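You operate a simulated robot arm through the tools that you are given. There is no shell and no other tool. Be economical: measure what you need, move in short steps, check, and stop when the job is done.

You run a simulated robot arm. Do the job below in one go: nothing can be reset, and whatever is moved stays where it is left.

TASK
Put things in order on the white-edged bench top. At the end: the blue scoop stands where the orange fuse box stood; the orange fuse box stands where the yellow sponge stood; the yellow sponge stands on top of the black tape roll; the teal pad stands where the yellow clip stood; the yellow clip stands where the blue scoop stood; whatever was shut is shut again. Leave all else as you found it, and nothing knocked over.

The check looks at the end state, three seconds after you hand in, the way a careful person would. Anything else that was tipped, shoved, dropped, spilled or broken makes it a failure.

THE ROBOT
A 6-joint arm with a two-finger gripper, fixed in place. Base frame: the origin is at the foot of the arm, x ahead of it, y to its left, z up; the work surface is at about z = 0. Readings come in mm, rad, newtons and seconds.
With the tool pointing down near the work surface it reaches from about 180 to 480 mm from the base axis. Its first joint turns from -1.152 to 1.152 rad. Payload 1.76 kg.
Tool frame: the origin (TCP) lies between the finger pads and is the grasp point; the fingertips stand 29 mm ahead of it; z points along the fingers, y is the line along which they close. Largest opening 82 mm; the body of the gripper starts 58 mm behind the TCP.
Orientation is told as [roll, pitch, yaw] about the base's x, y, z axes, in that order, counted from this pose: with the fingers straight down and closing along the base's y, the tool's x points along the base's -x, its y along +y and its z along -z.

THE INTERFACE
- The arm moves only by the tool apply_moves. Its argument "series" is a list of rows, each an object of numbers (a shift or turn left out is 0, a gripper value left out holds the last): "wx", "wy", "wz": the turn, a rotation vector about the base's x, y, z in rad; "dx", "dy", "dz": the shift along the base's x, y, z in mm; "gripper": the opening, from 0 (shut) to 1 (fully open). In form: [{"wx": .., "wy": .., "wz": .., "dx": .., "dy": .., "dz": .., "gripper": ..}, ...]. A call has 1 to 8 rows; each row is the pose to reach, as a shift and turn from the pose commanded when the call began. Each row takes 0.2 s and may step no farther than 50 mm and 0.15 rad from the row before; otherwise, or with a gripper value out of range, the whole call is refused. A pose out of reach is approached as far as the arm can. The call stops where the force on the tool passes 40 N (or 10 N more than at its start, if that is more) or the arm is blocked; 0.2 s more then pass. The fingers move at their own pace and stop on an object; they squeeze with about 34 N. The grip force told is the motor's: it shows also when the fingers shut on nothing. Time passes only in rows, and 0.2 s behind the last, so rows that repeat a pose let the fingers close. It gives the time, the measured TCP pose, the force on the tool (base axes), the opening and the grip force at its end, in the units of the frame above (readings bear some noise), with the torque about the TCP (base axes, N m) and any sound that the robot's microphone picked up.
- Cameras (640 x 400 px; columns grow to the right, rows downward): "scene" is fixed at [72.9, 354.1, 417.4]; the picture's right is [-0.56, -0.83, 0.00], its down [-0.51, 0.34, -0.79] and it looks along [0.65, -0.44, -0.62] (base axes); focal length 214 px, centre (320, 200). "wrist" rides on the gripper at [79, 4, -90] in the tool frame; the picture's right is [-0.05, 1.00, 0.00], its down [-0.71, -0.04, -0.71] and it looks along [-0.71, -0.04, 0.71] (tool axes); focal length 256 px, centre (320, 200). There is no depth. A picture from a camera that has moved, and an enlarged one, comes with that camera's place and axes in the base frame and with its lens.
- grab_frame(camera): a new picture of that camera. It takes no simulated time.
- inspect(camera, box): a new picture of the part [left, top, right, bottom] of that camera's present view, enlarged. It takes no simulated time.
- sign_off(): hands the job in; it is judged then, once.

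Work in short steps. Places have to be worked out from the pictures, the camera data and where the tool is seen: move nearer, look again, correct. Check each grasp and each placing, and mend what went wrong. You have 120 turns and 84 pictures in all, those below and enlarged ones among them. Open the gripper and draw the arm clear of the work before you hand the job in, unless the task says otherwise; then end with one line.

The tools are called by a JSON object that holds its "fn" and its "kwargs". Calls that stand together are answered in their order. apply_moves: Moves the arm, as the interface text tells. Its arguments: {"type":"object","properties":{"series":{"type":"array"}},"required":["series"]} The other tools are called the same way: grab_frame (camera) takes a picture; inspect (camera, box) takes an enlarged picture of a part of a camera's view; sign_off () hands the job in.

At the start:

```text
time_s: 0.0
eef_pos: [212.4, 115.5, 341.1]
tcp_rot: [0.0, -0.001, 0.001]
ft_force: [0.0, 0.3, 0.5]
wrist_torque: [-0.02, -0.02, 0.0]
grip_width: 81.8
grasp_force: 0.1
```

scene: 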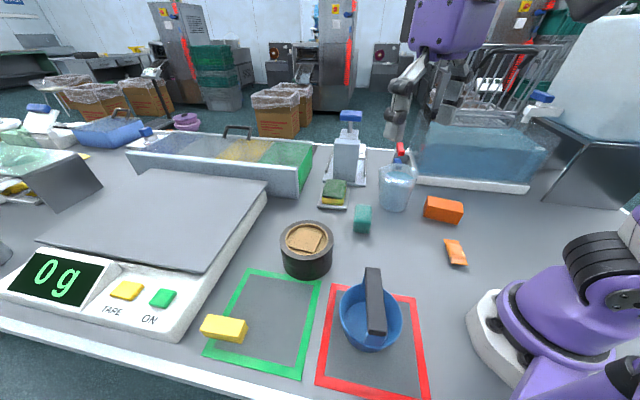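
wrist: 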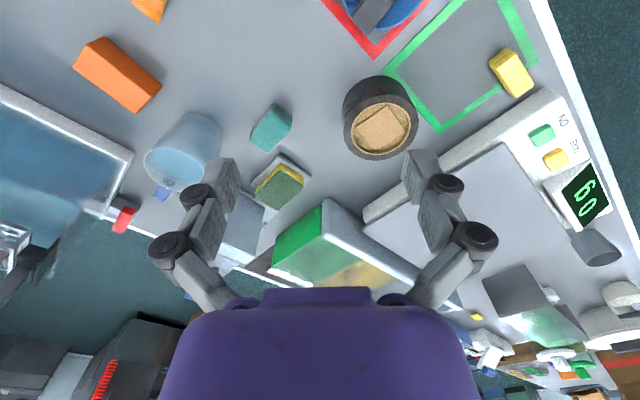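

I start by enlarging the areas with the small objects so I can tell which is which.

{"fn": "inspect", "kwargs": {"camera": "scene", "box": [180, 230, 340, 390]}}

{"fn": "inspect", "kwargs": {"camera": "scene", "box": [300, 100, 480, 280]}}

{"fn": "inspect", "kwargs": {"camera": "wrist", "box": [60, 0, 320, 240]}}

{"fn": "inspect", "kwargs": {"camera": "scene", "box": [0, 100, 320, 300]}}

```text
2.50 times, centred on (260, 310) of scene
camera zoom: at [72.9, 354.1, 417.4], right [-0.56, -0.83, 0.0], down [-0.51, 0.34, -0.79], along [0.65, -0.44, -0.62], focal length 536 px, centre (470, -75)
```

zoom: 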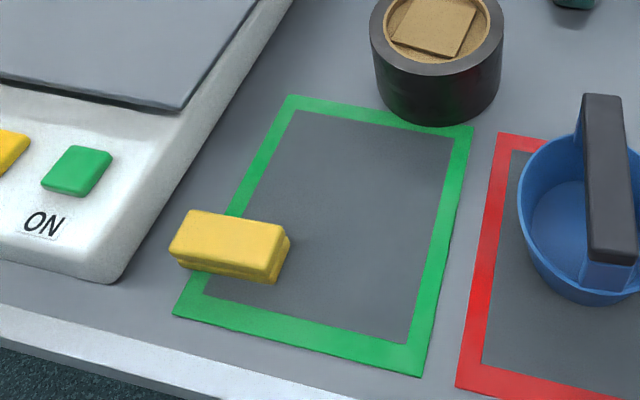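

```text
2.22 times, centred on (390, 190) of scene
camera zoom: at [72.9, 354.1, 417.4], right [-0.56, -0.83, 0.0], down [-0.51, 0.34, -0.79], along [0.65, -0.44, -0.62], focal length 477 px, centre (164, 222)
```

zoom: 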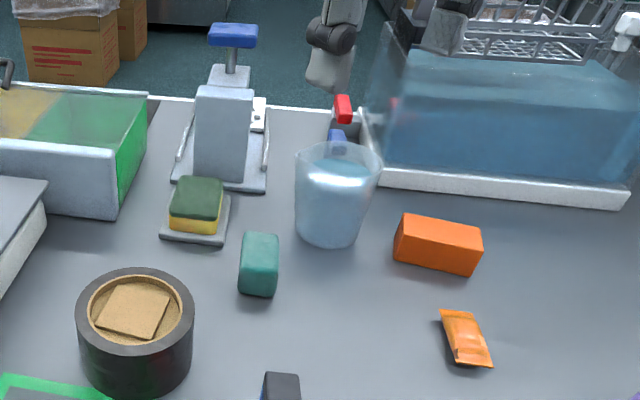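

```text
1.67 times, centred on (190, 120) of wrist
camera zoom: at [134.3, 118.8, 428.9], right [0.05, 1.0, 0.0], down [0.71, -0.04, 0.71], along [0.71, -0.04, -0.71], focal length 427 px, centre (537, 333)
```

zoom: 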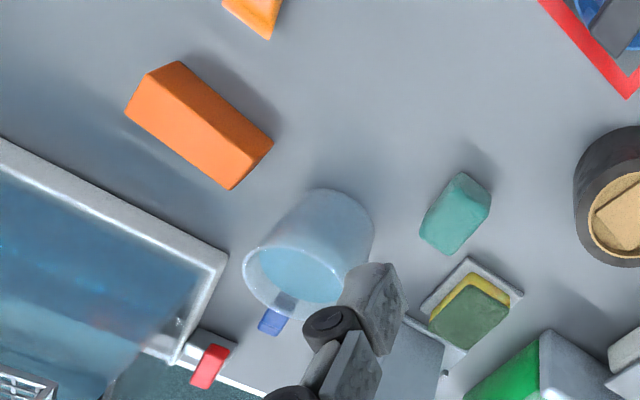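

```text
2.00 times, centred on (160, 200) of scene
camera zoom: at [72.9, 354.1, 417.4], right [-0.56, -0.83, 0.0], down [-0.51, 0.34, -0.79], along [0.65, -0.44, -0.62], focal length 429 px, centre (640, 200)
```

zoom: 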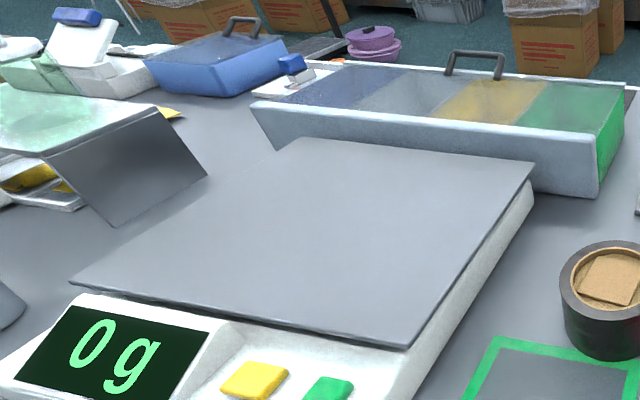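

The fuse box (about 260,-195), teal pad (359,19), tape roll (357,203) and scoop (162,186) are clear. I can't yet tell which yellow objects are the clip and the sponge, so I'm moving the wrist camera toward the yellow block near the green frame.

{"fn": "apply_moves", "kwargs": {"series": [{"dy": 45, "gripper": 1}, {"dy": 90, "dz": -15}, {"dy": 135, "dz": -40}, {"dy": 180, "dz": -70}, {"dy": 215, "dz": -100}]}}

{"fn": "grab_frame", "kwargs": {"camera": "wrist"}}

```text
refused: row 3 steps farther than a row can; nothing moved
```

```text
77 pictures are left
camera wrist: at [134.3, 118.8, 428.9], right [0.05, 1.0, 0.0], down [0.71, -0.04, 0.71], along [0.71, -0.04, -0.71], focal length 256 px, centre (320, 200)
```

wrist: 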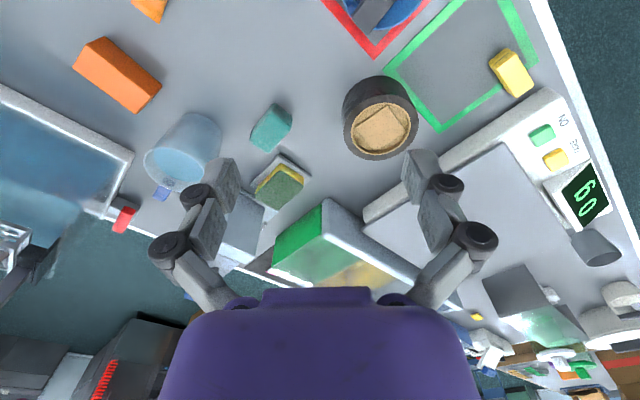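

That was refused because one row stepped too far, so I'm sending it again with smaller steps.

{"fn": "apply_moves", "kwargs": {"series": [{"dy": 40, "gripper": 1}, {"dy": 80, "dz": -20}, {"dy": 120, "dz": -40}, {"dy": 160, "dz": -60}, {"dy": 190, "dz": -85}, {"dy": 215, "dz": -100}]}}

{"fn": "grab_frame", "kwargs": {"camera": "wrist"}}

```text
time_s: 1.4
eef_pos: [213.7, 331.3, 238.4]
tcp_rot: [0.0, -0.002, -0.002]
ft_force: [0.2, -0.6, -0.2]
wrist_torque: [0.03, -0.01, -0.03]
grip_width: 81.7
grasp_force: 0.1
```

```text
76 pictures are left
camera wrist: at [135.3, 334.6, 328.3], right [0.05, 1.0, 0.0], down [0.71, -0.04, 0.71], along [0.71, -0.04, -0.71], focal length 256 px, centre (320, 200)
```

wrist: 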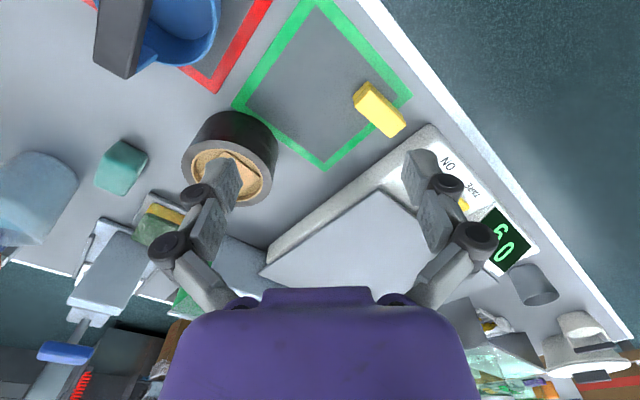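

The yellow block is in view, so I'm enlarging it, and also the sponge by the dispenser.

{"fn": "inspect", "kwargs": {"camera": "wrist", "box": [330, 60, 430, 150]}}

{"fn": "inspect", "kwargs": {"camera": "scene", "box": [310, 165, 370, 225]}}

{"fn": "inspect", "kwargs": {"camera": "wrist", "box": [440, 250, 640, 400]}}

{"fn": "inspect", "kwargs": {"camera": "scene", "box": [310, 250, 430, 380]}}

```text
4.44 times, centred on (380, 105) of wrist
camera zoom: at [135.3, 334.6, 328.3], right [0.05, 1.0, 0.0], down [0.71, -0.04, 0.71], along [0.71, -0.04, -0.71], focal length 1138 px, centre (53, 622)
```

zoom: 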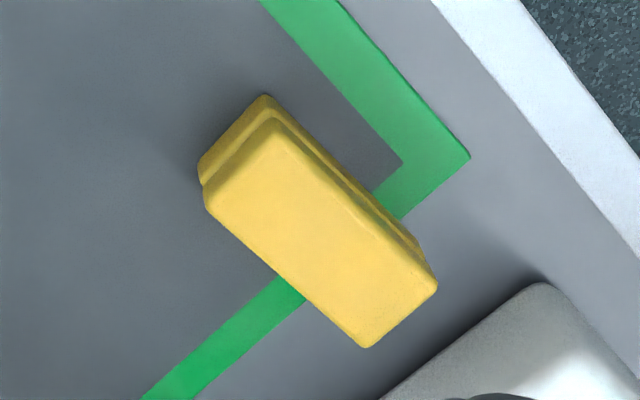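

```text
6.67 times, centred on (340, 195) of scene
camera zoom: at [72.9, 354.0, 417.4], right [-0.56, -0.83, 0.0], down [-0.51, 0.34, -0.79], along [0.65, -0.44, -0.62], focal length 1430 px, centre (187, 233)
```

zoom: 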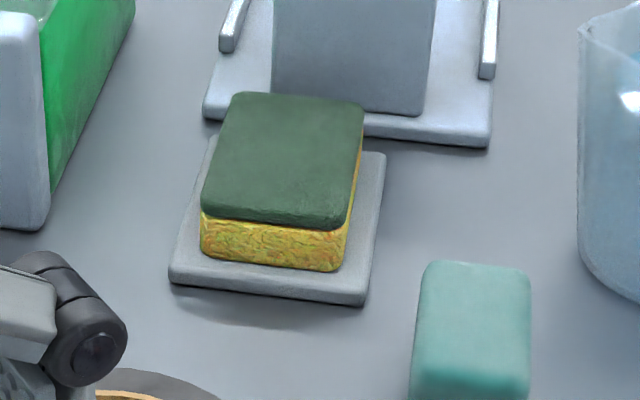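

```text
2.67 times, centred on (540, 325) of wrist
camera zoom: at [135.3, 334.6, 328.3], right [0.05, 1.0, 0.0], down [0.71, -0.04, 0.71], along [0.71, -0.04, -0.71], focal length 683 px, centre (-267, -133)
```

zoom: 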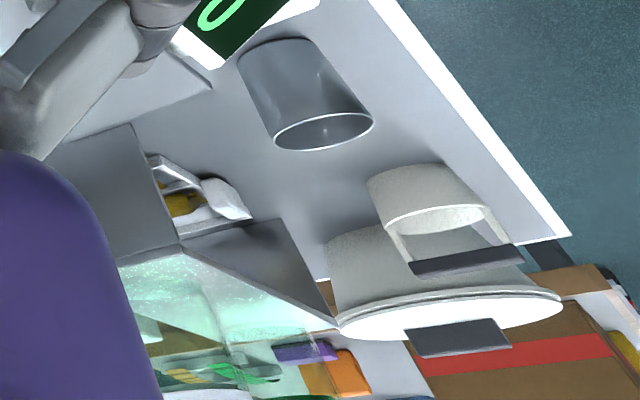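

```text
3.08 times, centred on (370, 315) of scene
camera zoom: at [72.9, 354.0, 417.4], right [-0.56, -0.83, 0.0], down [-0.51, 0.34, -0.79], along [0.65, -0.44, -0.62], focal length 660 px, centre (166, -154)
```

zoom: 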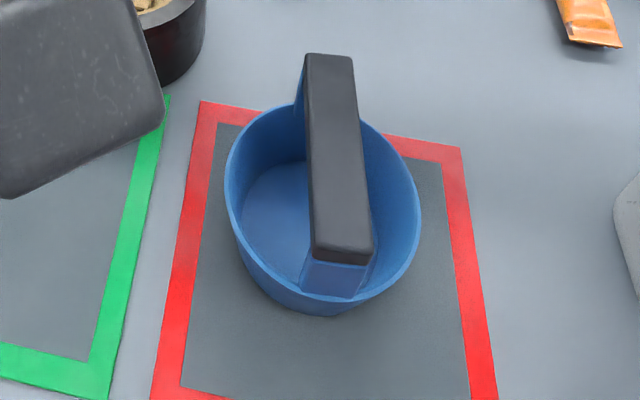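

I take the two-layer yellow bar to be the clip and the yellow/green block on the dish to be the sponge. Nothing here forms a cycle, so the order is sponge, fuse box, scoop, clip, teal pad. Next I'm moving over toward the sponge for a close look.

{"fn": "apply_moves", "kwargs": {"series": [{"dx": 20, "dy": -40}, {"dx": 40, "dy": -80}, {"dx": 55, "dy": -125}, {"dx": 70, "dy": -170}, {"dx": 85, "dy": -215}, {"dx": 100, "dy": -260}, {"dx": 115, "dy": -300}, {"dx": 120, "dy": -325}]}}

{"fn": "grab_frame", "kwargs": {"camera": "wrist"}}

{"fn": "grab_frame", "kwargs": {"camera": "scene"}}

```text
time_s: 3.2
eef_pos: [332.8, 3.8, 239.9]
tcp_rot: [0.001, 0.0, 0.001]
ft_force: [-0.7, 0.3, -0.1]
wrist_torque: [-0.03, -0.01, 0.02]
grip_width: 81.9
grasp_force: 0.0
```

```text
71 pictures are left
camera wrist: at [253.3, 7.1, 327.9], right [0.05, 1.0, 0.0], down [0.71, -0.04, 0.71], along [0.71, -0.04, -0.71], focal length 256 px, centre (320, 200)
```

wrist: 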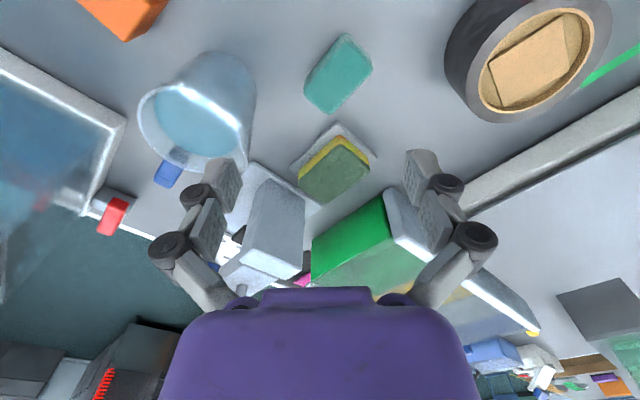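

```text
70 pictures are left
```

scene: 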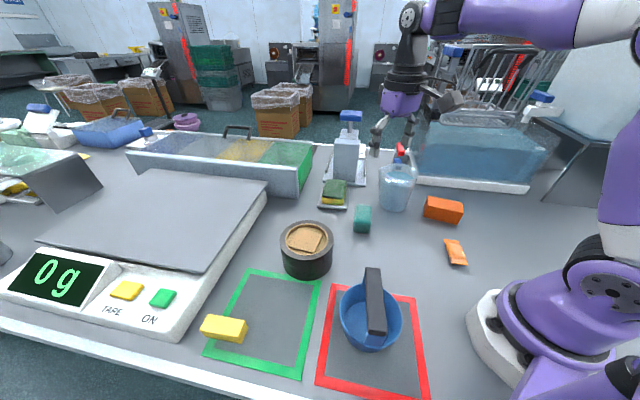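

The sponge, dish and teal pad are all in the wrist view now. I'm enlarging them to measure.

{"fn": "inspect", "kwargs": {"camera": "wrist", "box": [270, 20, 400, 220]}}

{"fn": "inspect", "kwargs": {"camera": "wrist", "box": [440, 0, 640, 130]}}

```text
2.00 times, centred on (335, 120) of wrist
camera zoom: at [253.3, 7.1, 327.9], right [0.05, 1.0, 0.0], down [0.71, -0.04, 0.71], along [0.71, -0.04, -0.71], focal length 512 px, centre (290, 360)
```

zoom: 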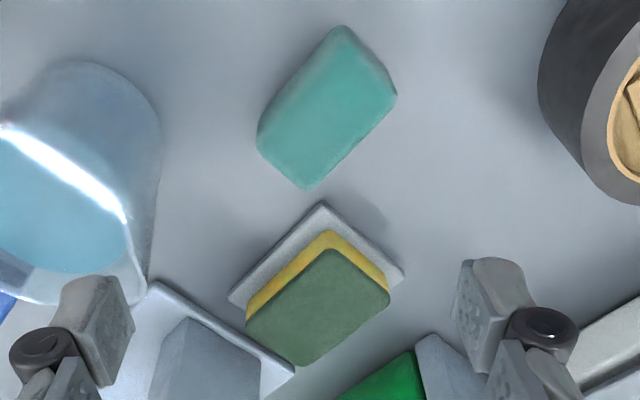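

```text
3.08 times, centred on (540, 65) of wrist
camera zoom: at [253.3, 7.1, 327.9], right [0.05, 1.0, 0.0], down [0.71, -0.04, 0.71], along [0.71, -0.04, -0.71], focal length 788 px, centre (-357, 615)
```

zoom: 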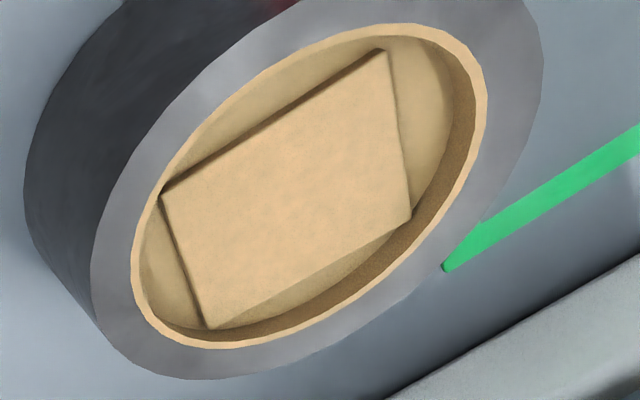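

Triangulation puts the sponge at about 65 x 88 mm with its centre near (500,12) and its top near z=31. Its long axis lies at -46°. I'll grip across the short side toward the nearer end, at about (485,26). Turning to yaw -0.735 and approaching high first.

{"fn": "apply_moves", "kwargs": {"series": [{"dx": 25, "dy": 4, "dz": -20, "wz": -0.12}, {"dx": 50, "dy": 8, "dz": -40, "wz": -0.25}, {"dx": 75, "dy": 12, "dz": -60, "wz": -0.37}, {"dx": 100, "dy": 16, "dz": -80, "wz": -0.49}, {"dx": 125, "dy": 20, "dz": -100, "wz": -0.61}, {"dx": 152, "dy": 22, "dz": -120, "wz": -0.735}, {"dx": 152, "dy": 22, "dz": -120, "wz": -0.735}]}}

{"fn": "grab_frame", "kwargs": {"camera": "wrist"}}

{"fn": "inspect", "kwargs": {"camera": "scene", "box": [270, 80, 430, 240]}}

```text
time_s: 4.8
eef_pos: [468.2, 22.9, 116.8]
tcp_rot: [0.0, -0.001, -0.737]
ft_force: [0.4, 0.7, -0.6]
wrist_torque: [-0.02, -0.01, 0.01]
grip_width: 82.0
grasp_force: 0.0
out of reach, approached as far as the arm can: row 6, 7
```

```text
67 pictures are left
camera wrist: at [412.5, 78.6, 204.4], right [0.71, 0.7, 0.0], down [0.5, -0.5, 0.71], along [0.5, -0.5, -0.71], focal length 256 px, centre (320, 200)
```

wrist: 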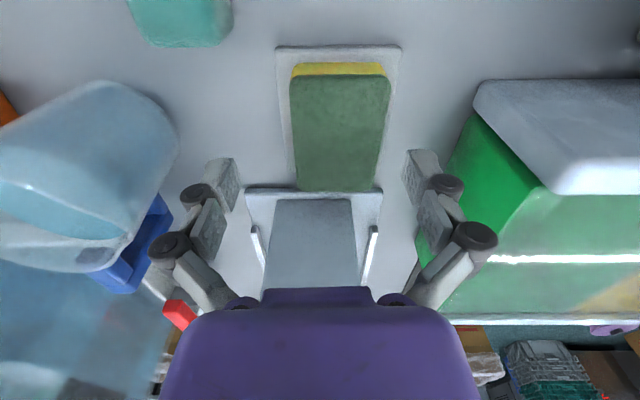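

```text
2.50 times, centred on (350, 160) of scene
camera zoom: at [72.9, 354.1, 417.4], right [-0.56, -0.83, 0.0], down [-0.51, 0.34, -0.79], along [0.65, -0.44, -0.62], focal length 536 px, centre (245, 300)
```

zoom: 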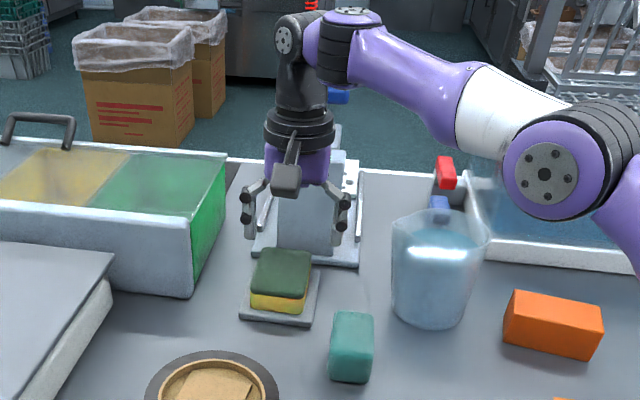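

Yaw is lined up with the sponge. The arm topped out at 468 mm with the tool vertical, so I'm tilting the fingers outward about the closing axis (0.35 rad), which gains reach along the sponge's long side.

{"fn": "apply_moves", "kwargs": {"series": [{"wx": -0.08, "wy": -0.087}, {"wx": -0.16, "wy": -0.174}, {"wx": -0.235, "wy": -0.26}, {"wx": -0.235, "wy": -0.26}]}}

```text
time_s: 5.8
eef_pos: [460.8, 30.0, 151.4]
tcp_rot: [-0.005, -0.348, -0.734]
ft_force: [-0.7, -0.7, 0.6]
wrist_torque: [0.01, -0.01, 0.01]
grip_width: 82.0
grasp_force: 0.2
out of reach, approached as far as the arm can: row 1, 2, 3, 4
```

The reading is odd: the orientation was reached but the position drifted back and up. I'm commanding a small move forward and down to see what's reachable.

{"fn": "apply_moves", "kwargs": {"series": [{"dz": -20}, {"dz": -40}, {"dz": -40}]}}

{"fn": "grab_frame", "kwargs": {"camera": "scene"}}

```text
time_s: 6.6
eef_pos: [461.2, 35.4, 148.8]
tcp_rot: [-0.005, -0.345, -0.735]
ft_force: [0.5, 0.1, -0.2]
wrist_torque: [0.01, 0.0, -0.02]
grip_width: 81.7
grasp_force: 0.1
out of reach, approached as far as the arm can: row 1, 2, 3
```

```text
65 pictures are left
```

scene: 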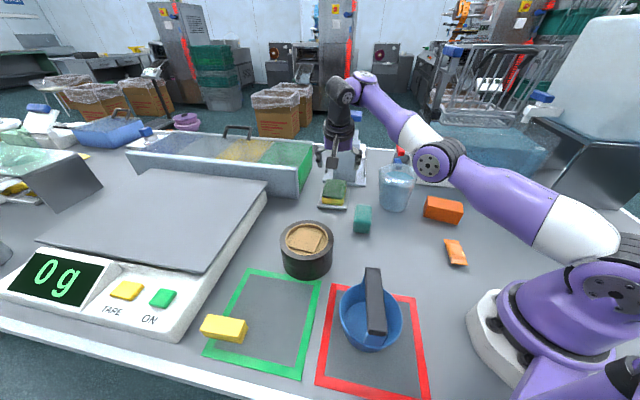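

Tilting outward makes reach worse, which looks like a wrist limit, with the forearm rising. I'm going back to vertical and pulling in slightly to get a clean commanded pose.

{"fn": "apply_moves", "kwargs": {"series": [{"wx": 0.08, "wy": 0.087, "dx": -15}, {"wx": 0.16, "wy": 0.174, "dx": -30}, {"wx": 0.235, "wy": 0.26, "dx": -30}, {"wx": 0.235, "wy": 0.26, "dx": -30}]}}

```text
time_s: 7.6
eef_pos: [430.8, 35.7, 148.9]
tcp_rot: [0.001, 0.0, -0.736]
ft_force: [-0.3, -0.7, -0.4]
wrist_torque: [0.0, 0.03, -0.02]
grip_width: 82.0
grasp_force: 0.0
```

The commanded pose follows the reached one, good. Now I'll try vertical at a lower height, above the sponge's near end.

{"fn": "apply_moves", "kwargs": {"series": [{"dx": 12, "dy": 2, "dz": -25}, {"dx": 24, "dy": 4, "dz": -50}, {"dx": 34, "dy": 4, "dz": -75}, {"dx": 44, "dy": -2, "dz": -80}, {"dx": 44, "dy": -2, "dz": -80}]}}

{"fn": "grab_frame", "kwargs": {"camera": "wrist"}}

```text
time_s: 8.8
eef_pos: [474.6, 33.8, 68.9]
tcp_rot: [0.0, -0.003, -0.736]
ft_force: [-0.8, -0.4, -0.8]
wrist_torque: [-0.01, -0.01, -0.01]
grip_width: 82.0
grasp_force: 0.0
```

```text
64 pictures are left
camera wrist: at [418.9, 88.8, 157.7], right [0.71, 0.71, 0.0], down [0.5, -0.5, 0.71], along [0.5, -0.5, -0.71], focal length 256 px, centre (320, 200)
```

wrist: 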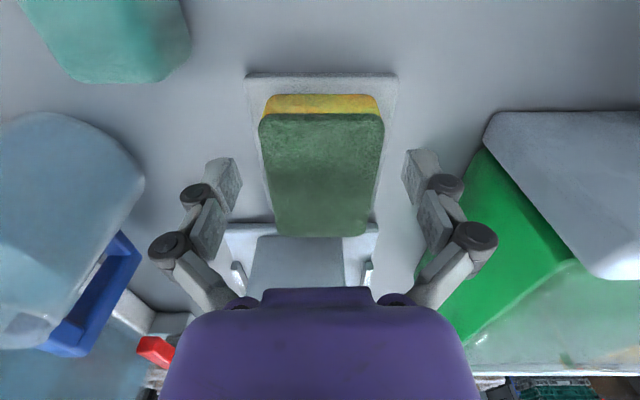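

The lower height reaches fine. The sponge is centred between the fingers, with the TCP about 16 mm inside its near edge. I'm going down with a bit more forward motion, then closing.

{"fn": "apply_moves", "kwargs": {"series": [{"dx": 3, "dy": -3, "dz": -12}, {"dx": 6, "dy": -5, "dz": -25}, {"dx": 6, "dy": -5, "dz": -25}]}}

{"fn": "grab_frame", "kwargs": {"camera": "wrist"}}

```text
time_s: 9.6
eef_pos: [480.1, 30.4, 45.5]
tcp_rot: [-0.001, -0.001, -0.734]
ft_force: [0.2, 0.2, -0.1]
wrist_torque: [0.0, 0.01, 0.02]
grip_width: 82.1
grasp_force: 0.0
```

```text
63 pictures are left
camera wrist: at [424.7, 84.9, 133.3], right [0.71, 0.71, 0.0], down [0.5, -0.5, 0.71], along [0.5, -0.5, -0.71], focal length 256 px, centre (320, 200)
```

wrist: 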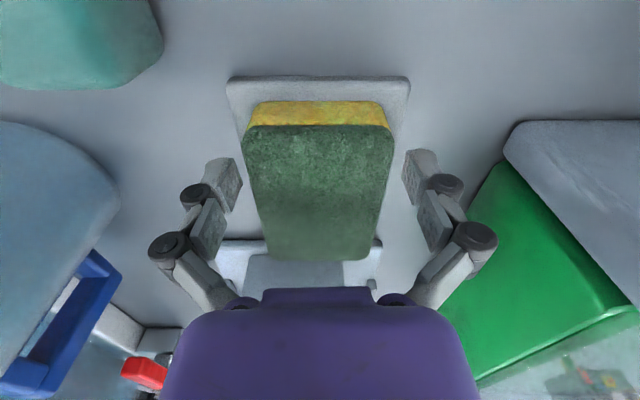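

The tips straddle the sponge with nothing touching. Lowering 3 mm and closing.

{"fn": "apply_moves", "kwargs": {"series": [{"dz": -3}, {"dz": -3, "gripper": 0.6}, {"dz": -3, "gripper": 0.4}, {"dz": -3, "gripper": 0.4}, {"dz": 5, "gripper": 0.4}, {"dz": 17, "gripper": 0.4}]}}

{"fn": "grab_frame", "kwargs": {"camera": "wrist"}}

```text
time_s: 11.0
eef_pos: [478.7, 30.0, 62.2]
tcp_rot: [0.0, -0.001, -0.735]
ft_force: [-0.4, 0.5, -0.5]
wrist_torque: [-0.04, -0.02, 0.01]
grip_width: 63.4
grasp_force: 34.2
```

```text
62 pictures are left
camera wrist: at [423.3, 84.5, 150.4], right [0.71, 0.7, 0.0], down [0.5, -0.5, 0.71], along [0.5, -0.5, -0.71], focal length 256 px, centre (320, 200)
```

wrist: 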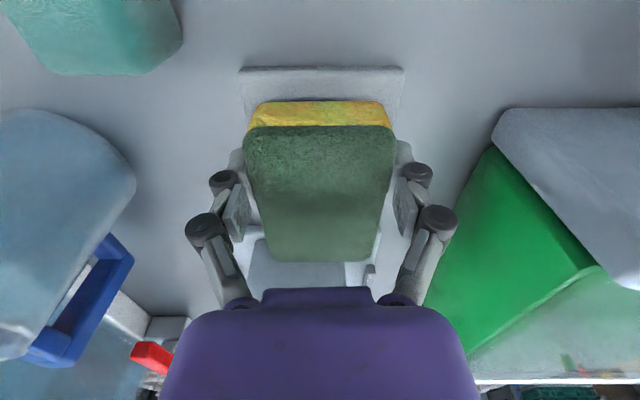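

The sponge is held at 63.4 mm. Fresh triangulation puts the roll top at centre ≈ (341,204), z≈70. I'm lifting while pulling back, then carrying it across high.

{"fn": "apply_moves", "kwargs": {"series": [{"dx": -8, "dz": 35}, {"dx": -25, "dz": 70}, {"dx": -50, "dy": 10, "dz": 100}, {"dx": -75, "dy": 50, "dz": 108}, {"dx": -100, "dy": 90, "dz": 108}, {"dx": -125, "dy": 130, "dz": 108}, {"dx": -145, "dy": 165, "dz": 108}, {"dx": -155, "dy": 189, "dz": 108}]}}

{"fn": "grab_frame", "kwargs": {"camera": "wrist"}}

{"fn": "inspect", "kwargs": {"camera": "scene", "box": [210, 100, 410, 300]}}

```text
time_s: 12.8
eef_pos: [327.8, 219.4, 170.6]
tcp_rot: [-0.001, -0.001, -0.735]
ft_force: [0.8, -0.6, -0.6]
wrist_torque: [0.01, 0.03, -0.01]
grip_width: 63.0
grasp_force: 33.7
```

```text
61 pictures are left
camera wrist: at [271.3, 273.7, 259.0], right [0.71, 0.7, 0.0], down [0.5, -0.5, 0.71], along [0.5, -0.5, -0.71], focal length 256 px, centre (320, 200)
```

wrist: 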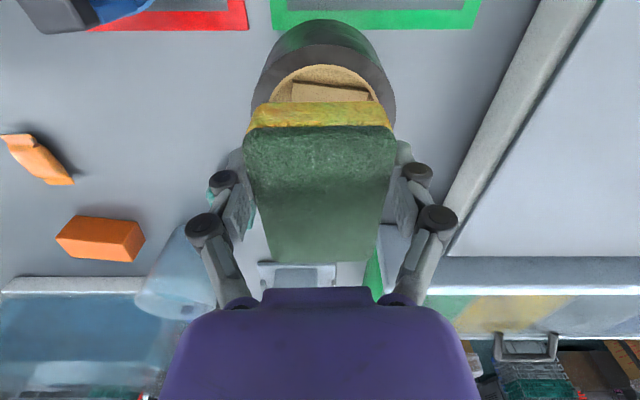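

```text
2.00 times, centred on (310, 200) of scene
camera zoom: at [72.9, 354.1, 417.4], right [-0.56, -0.83, 0.0], down [-0.51, 0.34, -0.79], along [0.65, -0.44, -0.62], focal length 429 px, centre (340, 200)
```

zoom: 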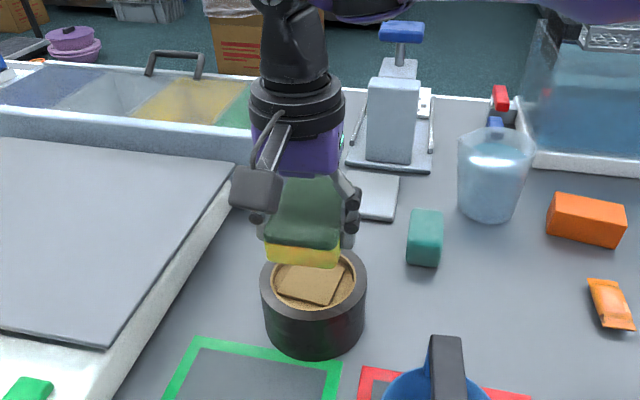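

It lines up well: the roll centre is about 25 mm ahead of the TCP and centred sideways. Lowering to just above contact.

{"fn": "apply_moves", "kwargs": {"series": [{"dz": -20}, {"dz": -40}, {"dz": -52}, {"dz": -58}, {"dz": -58}]}}

{"fn": "inspect", "kwargs": {"camera": "scene", "box": [260, 170, 360, 290]}}

```text
time_s: 14.0
eef_pos: [326.2, 217.1, 113.2]
tcp_rot: [-0.002, -0.004, -0.736]
ft_force: [0.4, -1.1, 0.1]
wrist_torque: [0.03, 0.0, 0.02]
grip_width: 62.9
grasp_force: 34.3
```

```text
3.33 times, centred on (310, 230) of scene
camera zoom: at [72.9, 354.1, 417.4], right [-0.56, -0.83, 0.0], down [-0.51, 0.34, -0.79], along [0.65, -0.44, -0.62], focal length 715 px, centre (353, 100)
```

zoom: 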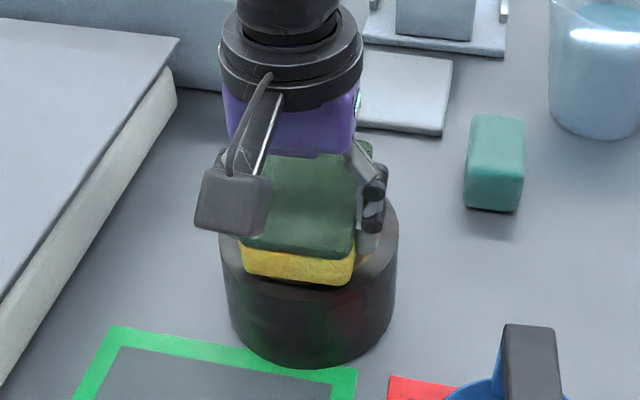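

There's no contact yet, only a thin gap. Continuing in small steps.

{"fn": "apply_moves", "kwargs": {"series": [{"dz": -2}, {"dz": -4}]}}

```text
time_s: 14.6
eef_pos: [326.0, 215.9, 108.4]
tcp_rot: [-0.003, -0.001, -0.735]
ft_force: [-0.4, 0.5, 0.3]
wrist_torque: [0.03, 0.01, 0.0]
grip_width: 62.8
grasp_force: 34.0
```

Still no contact, so lowering a little more.

{"fn": "apply_moves", "kwargs": {"series": [{"dz": -2}, {"dz": -4}]}}

{"fn": "inspect", "kwargs": {"camera": "scene", "box": [260, 170, 360, 290]}}

```text
time_s: 15.2
eef_pos: [325.2, 217.8, 104.5]
tcp_rot: [0.001, -0.002, -0.735]
ft_force: [-1.8, -0.3, 5.5]
wrist_torque: [0.12, 0.08, 0.04]
grip_width: 63.0
grasp_force: 34.1
```

```text
3.33 times, centred on (310, 230) of scene
camera zoom: at [72.8, 354.1, 417.4], right [-0.56, -0.83, 0.0], down [-0.51, 0.34, -0.79], along [0.65, -0.44, -0.62], focal length 715 px, centre (353, 100)
```

zoom: 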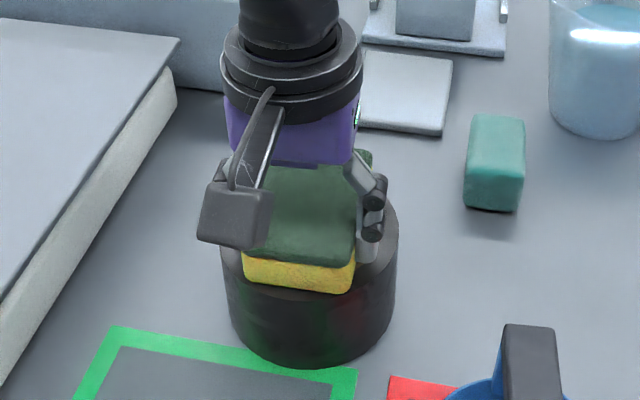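

It's touching (5.5 N) and sitting flat. Releasing and rising.

{"fn": "apply_moves", "kwargs": {"series": [{"gripper": 0.9}, {"gripper": 1}, {"gripper": 1}, {"dz": 25}, {"dz": 60}, {"dz": 100}, {"dz": 120}]}}

{"fn": "grab_frame", "kwargs": {"camera": "wrist"}}

{"fn": "inspect", "kwargs": {"camera": "scene", "box": [260, 140, 480, 290]}}

```text
time_s: 16.8
eef_pos: [326.9, 218.0, 223.3]
tcp_rot: [-0.002, -0.002, -0.735]
ft_force: [0.1, 0.5, 0.1]
wrist_torque: [-0.01, 0.01, 0.0]
grip_width: 81.7
grasp_force: 0.1
```

```text
57 pictures are left
camera wrist: at [270.7, 273.2, 312.1], right [0.71, 0.7, 0.0], down [0.5, -0.5, 0.71], along [0.5, -0.5, -0.71], focal length 256 px, centre (320, 200)
```

wrist: 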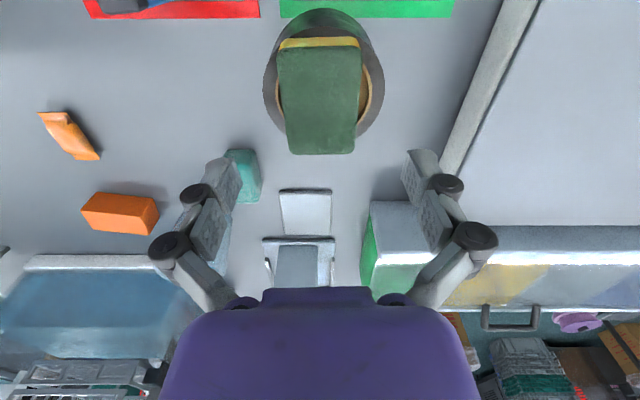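

```text
2.67 times, centred on (370, 215) of scene
camera zoom: at [72.9, 354.1, 417.4], right [-0.56, -0.83, 0.0], down [-0.51, 0.34, -0.79], along [0.65, -0.44, -0.62], focal length 572 px, centre (187, 160)
```

zoom: 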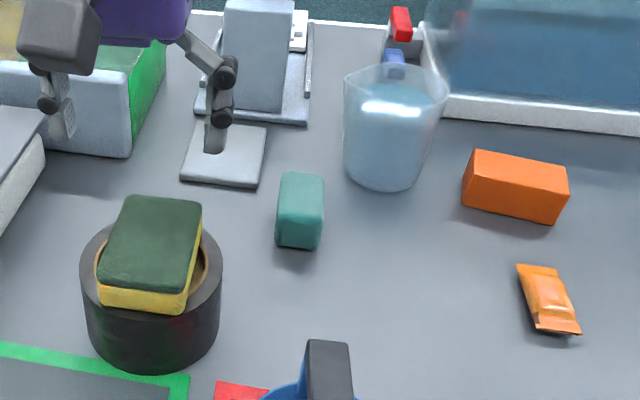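

The sponge is well centred on the roll. The dish, where the sponge stood, is centred near (495,16) with its long axis at -42°. Next I'm moving toward the fuse box and turning so its long axis lines up with the wrist view.

{"fn": "apply_moves", "kwargs": {"series": [{"dx": -8, "dy": -45, "wz": 0.14}, {"dx": -16, "dy": -90, "wz": 0.28}, {"dx": -24, "dy": -135, "wz": 0.42}, {"dx": -32, "dy": -180, "wz": 0.56}, {"dx": -40, "dy": -225, "wz": 0.7}, {"dx": -50, "dy": -270, "wz": 0.84}, {"dx": -65, "dy": -315, "wz": 0.98}, {"dx": -80, "dy": -355, "wz": 1.12}]}}

{"fn": "apply_moves", "kwargs": {"series": [{"dx": -8, "dy": -25, "wz": 0.13}, {"dx": -14, "dy": -45, "wz": 0.26}, {"dx": -14, "dy": -63, "wz": 0.38}]}}

{"fn": "grab_frame", "kwargs": {"camera": "wrist"}}

```text
time_s: 18.6
eef_pos: [245.6, -137.7, 224.7]
tcp_rot: [0.0, 0.001, 0.388]
ft_force: [0.1, -1.1, 0.0]
wrist_torque: [0.0, -0.01, -0.03]
grip_width: 82.0
grasp_force: 0.0
```

```text
time_s: 19.4
eef_pos: [231.9, -198.3, 226.2]
tcp_rot: [-0.001, -0.001, 0.766]
ft_force: [-0.1, 0.5, 0.4]
wrist_torque: [0.0, 0.03, 0.0]
grip_width: 81.8
grasp_force: 0.1
```

```text
55 pictures are left
camera wrist: at [171.7, -252.6, 313.4], right [-0.65, 0.76, 0.0], down [0.53, 0.46, 0.71], along [0.54, 0.46, -0.71], focal length 256 px, centre (320, 200)
```

wrist: 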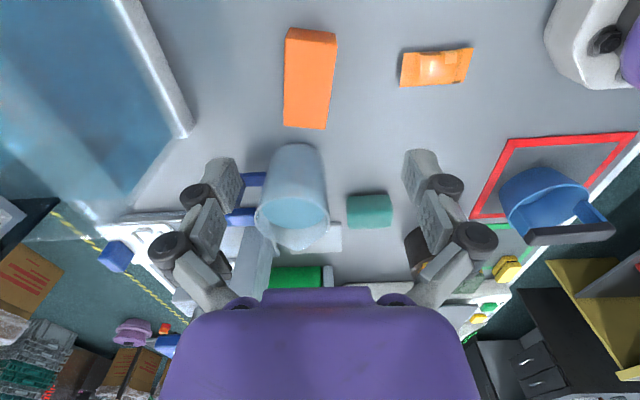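

The fuse box is nearly aligned in this view; enlarging it to measure.

{"fn": "inspect", "kwargs": {"camera": "wrist", "box": [260, 10, 360, 140]}}

{"fn": "inspect", "kwargs": {"camera": "scene", "box": [410, 180, 480, 280]}}

```text
3.08 times, centred on (310, 75) of wrist
camera zoom: at [171.7, -252.6, 313.4], right [-0.65, 0.76, 0.0], down [0.53, 0.46, 0.71], along [0.54, 0.46, -0.71], focal length 788 px, centre (351, 585)
```

zoom: 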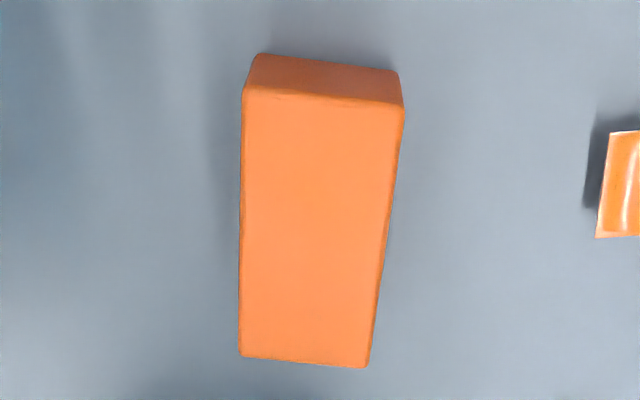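

```text
4.00 times, centred on (445, 230) of scene
camera zoom: at [72.9, 354.1, 417.4], right [-0.56, -0.83, 0.0], down [-0.51, 0.34, -0.79], along [0.65, -0.44, -0.62], focal length 858 px, centre (-180, 80)
```

zoom: 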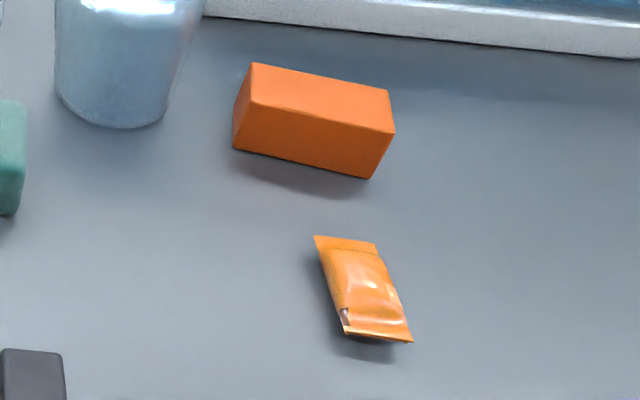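

The fuse box is about 89 x 49 x 38 mm, centred near (263,-192), long axis at 0.605 rad. I'll grip it about 21 mm behind centre so it reaches the dish. Moving above that point.

{"fn": "apply_moves", "kwargs": {"series": [{"dx": 4, "dy": -2, "dz": -40, "wz": -0.08}, {"dx": 9, "dy": -4, "dz": -80, "wz": -0.161}, {"dx": 13.8, "dy": -5.6, "dz": -120, "wz": -0.161}, {"dx": 13.8, "dy": -5.6, "dz": -130, "wz": -0.161}]}}

{"fn": "grab_frame", "kwargs": {"camera": "wrist"}}

```text
time_s: 20.4
eef_pos: [246.8, -205.6, 94.6]
tcp_rot: [-0.002, -0.001, 0.603]
ft_force: [0.0, -0.8, 0.3]
wrist_torque: [-0.01, -0.01, -0.03]
grip_width: 82.0
grasp_force: 0.0
```

```text
52 pictures are left
camera wrist: at [178.9, -248.6, 182.6], right [-0.52, 0.85, 0.0], down [0.6, 0.37, 0.71], along [0.6, 0.37, -0.71], focal length 256 px, centre (320, 200)
```

wrist: 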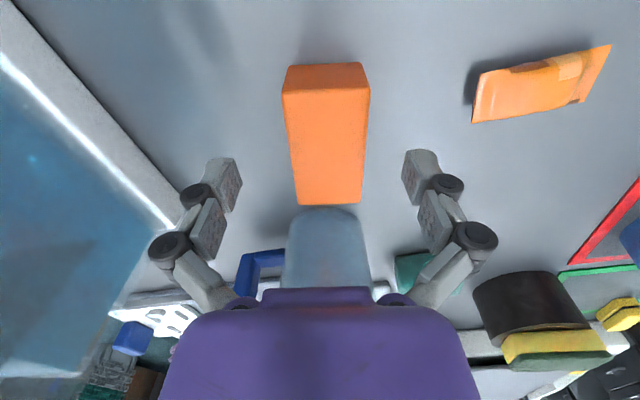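

The box sits about 4 mm off the finger centreline, so I'm correcting that and descending to z≈36.

{"fn": "apply_moves", "kwargs": {"series": [{"dx": 0.3, "dy": 4.8, "dz": -15}, {"dx": 0.3, "dy": 4.8, "dz": -40}, {"dx": 0.3, "dy": 4.8, "dz": -58}, {"dx": 0.3, "dy": 4.8, "dz": -58, "gripper": 0.6}, {"dx": 0.3, "dy": 4.8, "dz": -58, "gripper": 0.3}, {"dx": 0.3, "dy": 4.8, "dz": -58, "gripper": 0.3}, {"dx": 0.3, "dy": 4.8, "dz": -58, "gripper": 0.3}]}}

{"fn": "grab_frame", "kwargs": {"camera": "wrist"}}

```text
time_s: 22.0
eef_pos: [247.5, -200.5, 36.6]
tcp_rot: [-0.001, -0.002, 0.603]
ft_force: [1.1, -0.8, 1.4]
wrist_torque: [-0.07, -0.14, -0.04]
grip_width: 49.3
grasp_force: 33.5
```

```text
51 pictures are left
camera wrist: at [179.1, -243.3, 126.0], right [-0.52, 0.85, 0.0], down [0.6, 0.37, 0.71], along [0.6, 0.37, -0.71], focal length 256 px, centre (320, 200)
```

wrist: 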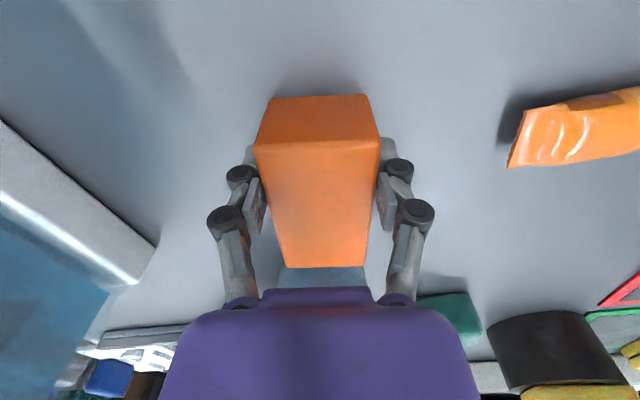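

The fuse box is gripped at 49.3 mm, and I take its original centre as about (265.5,-189), yaw 0.605. Lifting and carrying it over toward the dish while turning.

{"fn": "apply_moves", "kwargs": {"series": [{"dz": 15}, {"dz": 55}, {"dz": 100}, {"dz": 140, "wz": -0.1}, {"dx": 15, "dy": 40, "dz": 150, "wz": -0.24}, {"dx": 30, "dy": 80, "dz": 150, "wz": -0.38}, {"dx": 50, "dy": 120, "dz": 150, "wz": -0.52}, {"dx": 75, "dy": 160, "dz": 150, "wz": -0.66}]}}

{"fn": "apply_moves", "kwargs": {"series": [{"dx": 25, "dy": 30, "wz": -0.14}, {"dx": 50, "dy": 55, "wz": -0.28}, {"dx": 70, "dy": 70, "wz": -0.42}, {"dx": 90, "dy": 77, "dz": -20, "wz": -0.56}, {"dx": 102, "dy": 80, "dz": -40, "wz": -0.678}, {"dx": 112, "dy": 80, "dz": -60, "wz": -0.678}, {"dx": 112, "dy": 80, "dz": -60, "wz": -0.678}]}}

{"fn": "grab_frame", "kwargs": {"camera": "wrist"}}

```text
time_s: 23.8
eef_pos: [321.7, -39.5, 186.0]
tcp_rot: [-0.002, -0.001, -0.058]
ft_force: [0.1, 0.7, -1.2]
wrist_torque: [-0.01, 0.05, 0.0]
grip_width: 49.2
grasp_force: 34.0
```

```text
time_s: 25.4
eef_pos: [433.1, 40.5, 124.5]
tcp_rot: [-0.001, 0.0, -0.736]
ft_force: [0.4, -0.5, -1.3]
wrist_torque: [0.04, 0.01, -0.01]
grip_width: 49.1
grasp_force: 34.3
```

```text
50 pictures are left
camera wrist: at [376.9, 95.0, 213.5], right [0.71, 0.7, 0.0], down [0.5, -0.5, 0.71], along [0.5, -0.5, -0.71], focal length 256 px, centre (320, 200)
```

wrist: 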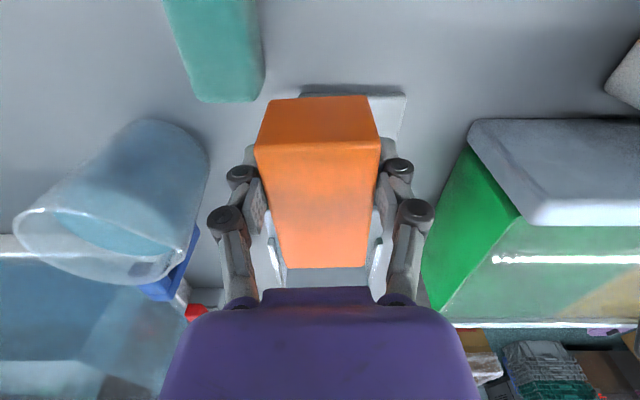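

It's aligned. Moving out over the dish, then down to z≈56.

{"fn": "apply_moves", "kwargs": {"series": [{"dx": 10, "dy": -2, "dz": -20}, {"dx": 20, "dy": -4, "dz": -40}, {"dx": 35, "dy": -6, "dz": -58}, {"dx": 44.6, "dy": -8.4, "dz": -68}, {"dx": 44.6, "dy": -8.4, "dz": -68}]}}

{"fn": "grab_frame", "kwargs": {"camera": "wrist"}}

{"fn": "inspect", "kwargs": {"camera": "scene", "box": [290, 120, 410, 240]}}

```text
time_s: 26.6
eef_pos: [477.3, 31.8, 57.2]
tcp_rot: [-0.002, 0.0, -0.736]
ft_force: [-0.1, -0.5, -1.3]
wrist_torque: [-0.01, -0.02, 0.01]
grip_width: 49.2
grasp_force: 33.6
```

```text
49 pictures are left
camera wrist: at [421.6, 87.1, 145.9], right [0.71, 0.71, 0.0], down [0.5, -0.5, 0.71], along [0.5, -0.5, -0.71], focal length 256 px, centre (320, 200)
```

wrist: 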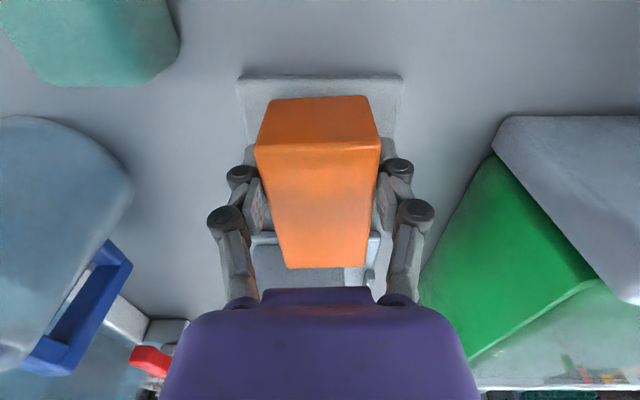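

```text
3.33 times, centred on (350, 180) of scene
camera zoom: at [72.9, 354.1, 417.4], right [-0.56, -0.83, 0.0], down [-0.51, 0.34, -0.79], along [0.65, -0.44, -0.62], focal length 715 px, centre (220, 267)
```

zoom: 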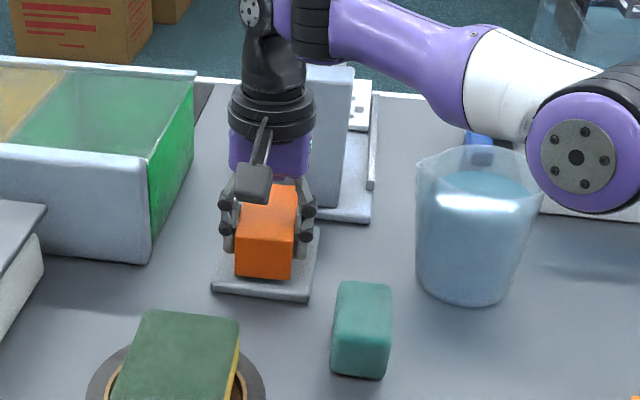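

The box is centred across the dish. Lowering gently to contact.

{"fn": "apply_moves", "kwargs": {"series": [{"dz": -4}, {"dz": -7}, {"dz": -9}]}}

```text
time_s: 27.4
eef_pos: [478.4, 29.6, 48.4]
tcp_rot: [0.001, -0.003, -0.735]
ft_force: [-3.1, 1.5, 5.8]
wrist_torque: [-0.25, -0.02, -0.05]
grip_width: 49.4
grasp_force: 34.3
```

It made contact at z=48 (5.8 N). Releasing and backing up, pulling inward as the arm rises.

{"fn": "apply_moves", "kwargs": {"series": [{"gripper": 0.85}, {"gripper": 1}, {"gripper": 1}, {"dz": 20}, {"dz": 45, "dx": -6}, {"dz": 75, "dx": -25}, {"dz": 110, "dx": -55}, {"dz": 130, "dx": -90}]}}

{"fn": "grab_frame", "kwargs": {"camera": "wrist"}}

{"fn": "inspect", "kwargs": {"camera": "scene", "box": [290, 120, 410, 240]}}

```text
time_s: 29.2
eef_pos: [387.4, 32.5, 177.7]
tcp_rot: [0.001, -0.001, -0.735]
ft_force: [0.1, 0.3, -0.9]
wrist_torque: [-0.04, -0.03, -0.03]
grip_width: 82.0
grasp_force: 0.1
```

```text
47 pictures are left
camera wrist: at [331.2, 88.8, 267.1], right [0.71, 0.71, 0.0], down [0.5, -0.5, 0.71], along [0.5, -0.5, -0.71], focal length 256 px, centre (320, 200)
```

wrist: 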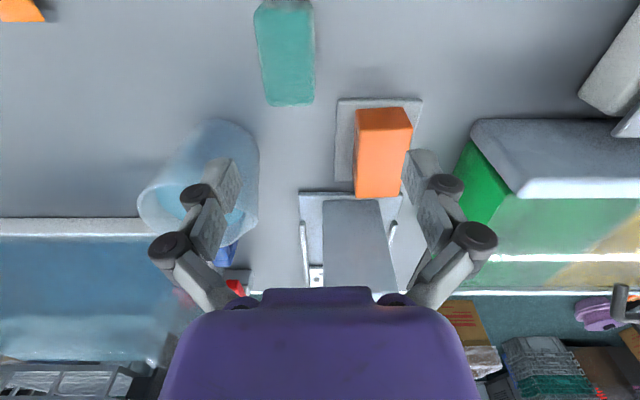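

```text
3.33 times, centred on (350, 180) of scene
camera zoom: at [72.9, 354.1, 417.4], right [-0.56, -0.83, 0.0], down [-0.51, 0.34, -0.79], along [0.65, -0.44, -0.62], focal length 715 px, centre (220, 267)
```

zoom: 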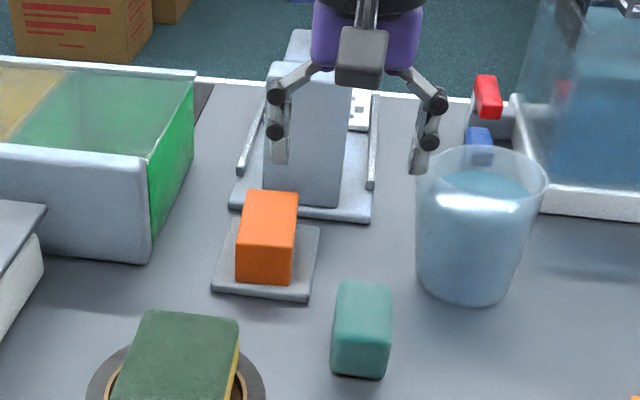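

The fuse box sits on the dish. Next is the scoop, which has a bridge handle, so I'm moving the camera over it for a close look.

{"fn": "apply_moves", "kwargs": {"series": [{"dx": -35, "dy": 15, "dz": 20}, {"dx": -70, "dy": 35, "dz": 40}, {"dx": -105, "dy": 60, "dz": 50}, {"dx": -140, "dy": 85, "dz": 50}, {"dx": -175, "dy": 110, "dz": 50, "wz": 0.05}, {"dx": -205, "dy": 135, "dz": 50, "wz": 0.1}, {"dx": -220, "dy": 152, "dz": 50, "wz": 0.145}]}}

{"fn": "grab_frame", "kwargs": {"camera": "wrist"}}

```text
time_s: 30.8
eef_pos: [168.3, 182.9, 227.1]
tcp_rot: [0.002, -0.003, -0.588]
ft_force: [-0.5, 0.1, 0.0]
wrist_torque: [-0.02, 0.0, 0.0]
grip_width: 82.1
grasp_force: 0.1
```

```text
45 pictures are left
camera wrist: at [104.5, 228.9, 316.0], right [0.6, 0.8, 0.0], down [0.57, -0.42, 0.71], along [0.57, -0.42, -0.71], focal length 256 px, centre (320, 200)
```

wrist: 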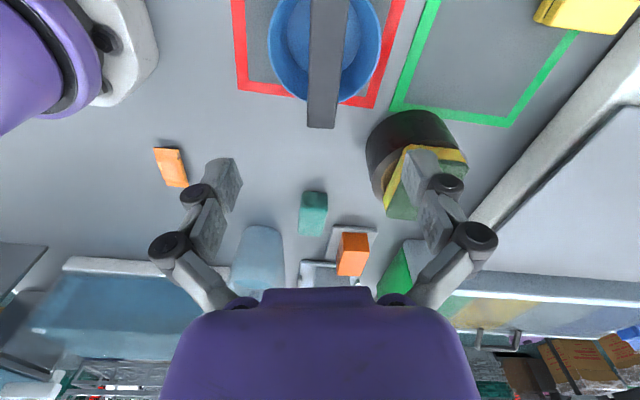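

The handle bar is nearly parallel to my forward axis; enlarging the scoop.

{"fn": "inspect", "kwargs": {"camera": "wrist", "box": [220, 0, 420, 140]}}

{"fn": "inspect", "kwargs": {"camera": "scene", "box": [310, 250, 430, 380]}}

```text
2.86 times, centred on (320, 70) of wrist
camera zoom: at [104.5, 228.9, 316.0], right [0.6, 0.8, 0.0], down [0.57, -0.42, 0.71], along [0.57, -0.42, -0.71], focal length 731 px, centre (320, 571)
```

zoom: 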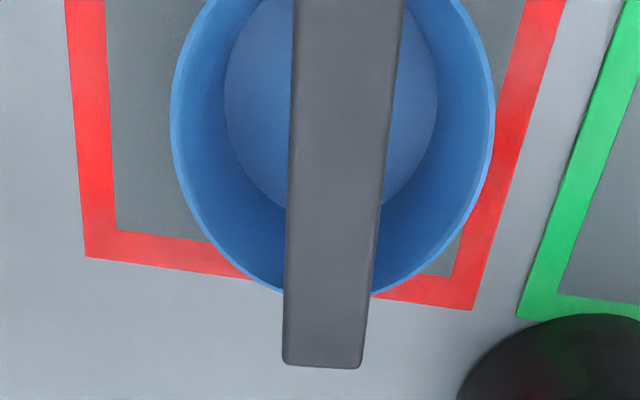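

```text
3.08 times, centred on (370, 315) of scene
camera zoom: at [72.9, 354.1, 417.4], right [-0.56, -0.83, 0.0], down [-0.51, 0.34, -0.79], along [0.65, -0.44, -0.62], focal length 660 px, centre (166, -154)
```

zoom: 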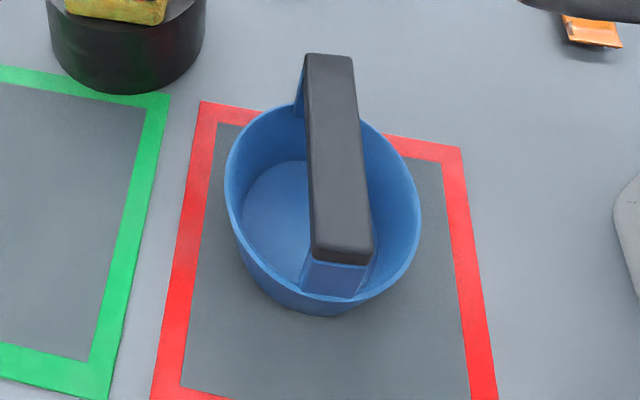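

The handle is a bridge bar about 26 mm wide and 100 mm long. Its top is at z≈97, its centre near (164,190), and its axis at -0.71 rad. I'm pre-opening to about 46 mm and moving over it for a check.

{"fn": "apply_moves", "kwargs": {"series": [{"dx": -2, "dy": 3, "dz": -30, "wz": -0.06, "gripper": 0.6}, {"dx": -4.3, "dy": 7, "dz": -65, "wz": -0.122, "gripper": 0.6}, {"dx": -4.3, "dy": 7, "dz": -80, "wz": -0.122, "gripper": 0.6}]}}

{"fn": "grab_frame", "kwargs": {"camera": "wrist"}}

{"fn": "inspect", "kwargs": {"camera": "scene", "box": [300, 180, 460, 380]}}

```text
time_s: 31.6
eef_pos: [162.1, 188.6, 148.8]
tcp_rot: [0.0, -0.003, -0.711]
ft_force: [-0.3, 1.0, -0.7]
wrist_torque: [-0.01, -0.01, -0.02]
grip_width: 49.1
grasp_force: 0.0
```

```text
42 pictures are left
camera wrist: at [104.7, 243.1, 236.3], right [0.69, 0.72, 0.0], down [0.51, -0.49, 0.71], along [0.51, -0.49, -0.71], focal length 256 px, centre (320, 200)
```

wrist: 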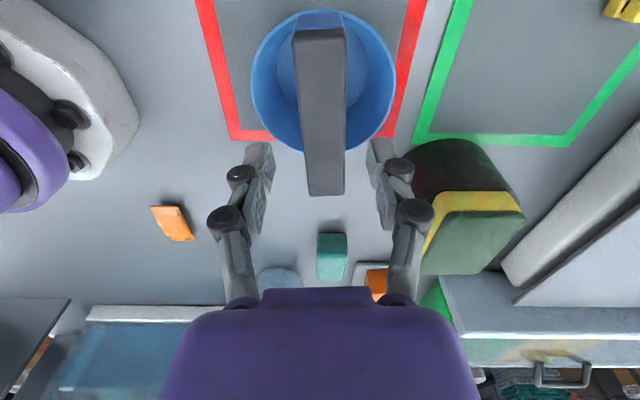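

```text
2.00 times, centred on (380, 280) of scene
camera zoom: at [72.9, 354.1, 417.4], right [-0.56, -0.83, 0.0], down [-0.51, 0.34, -0.79], along [0.65, -0.44, -0.62], focal length 429 px, centre (200, 40)
```

zoom: 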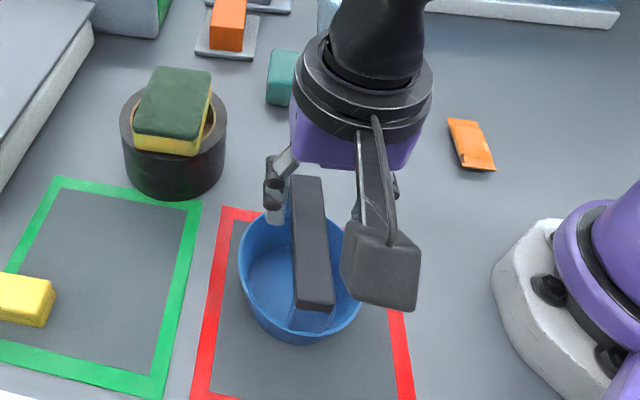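

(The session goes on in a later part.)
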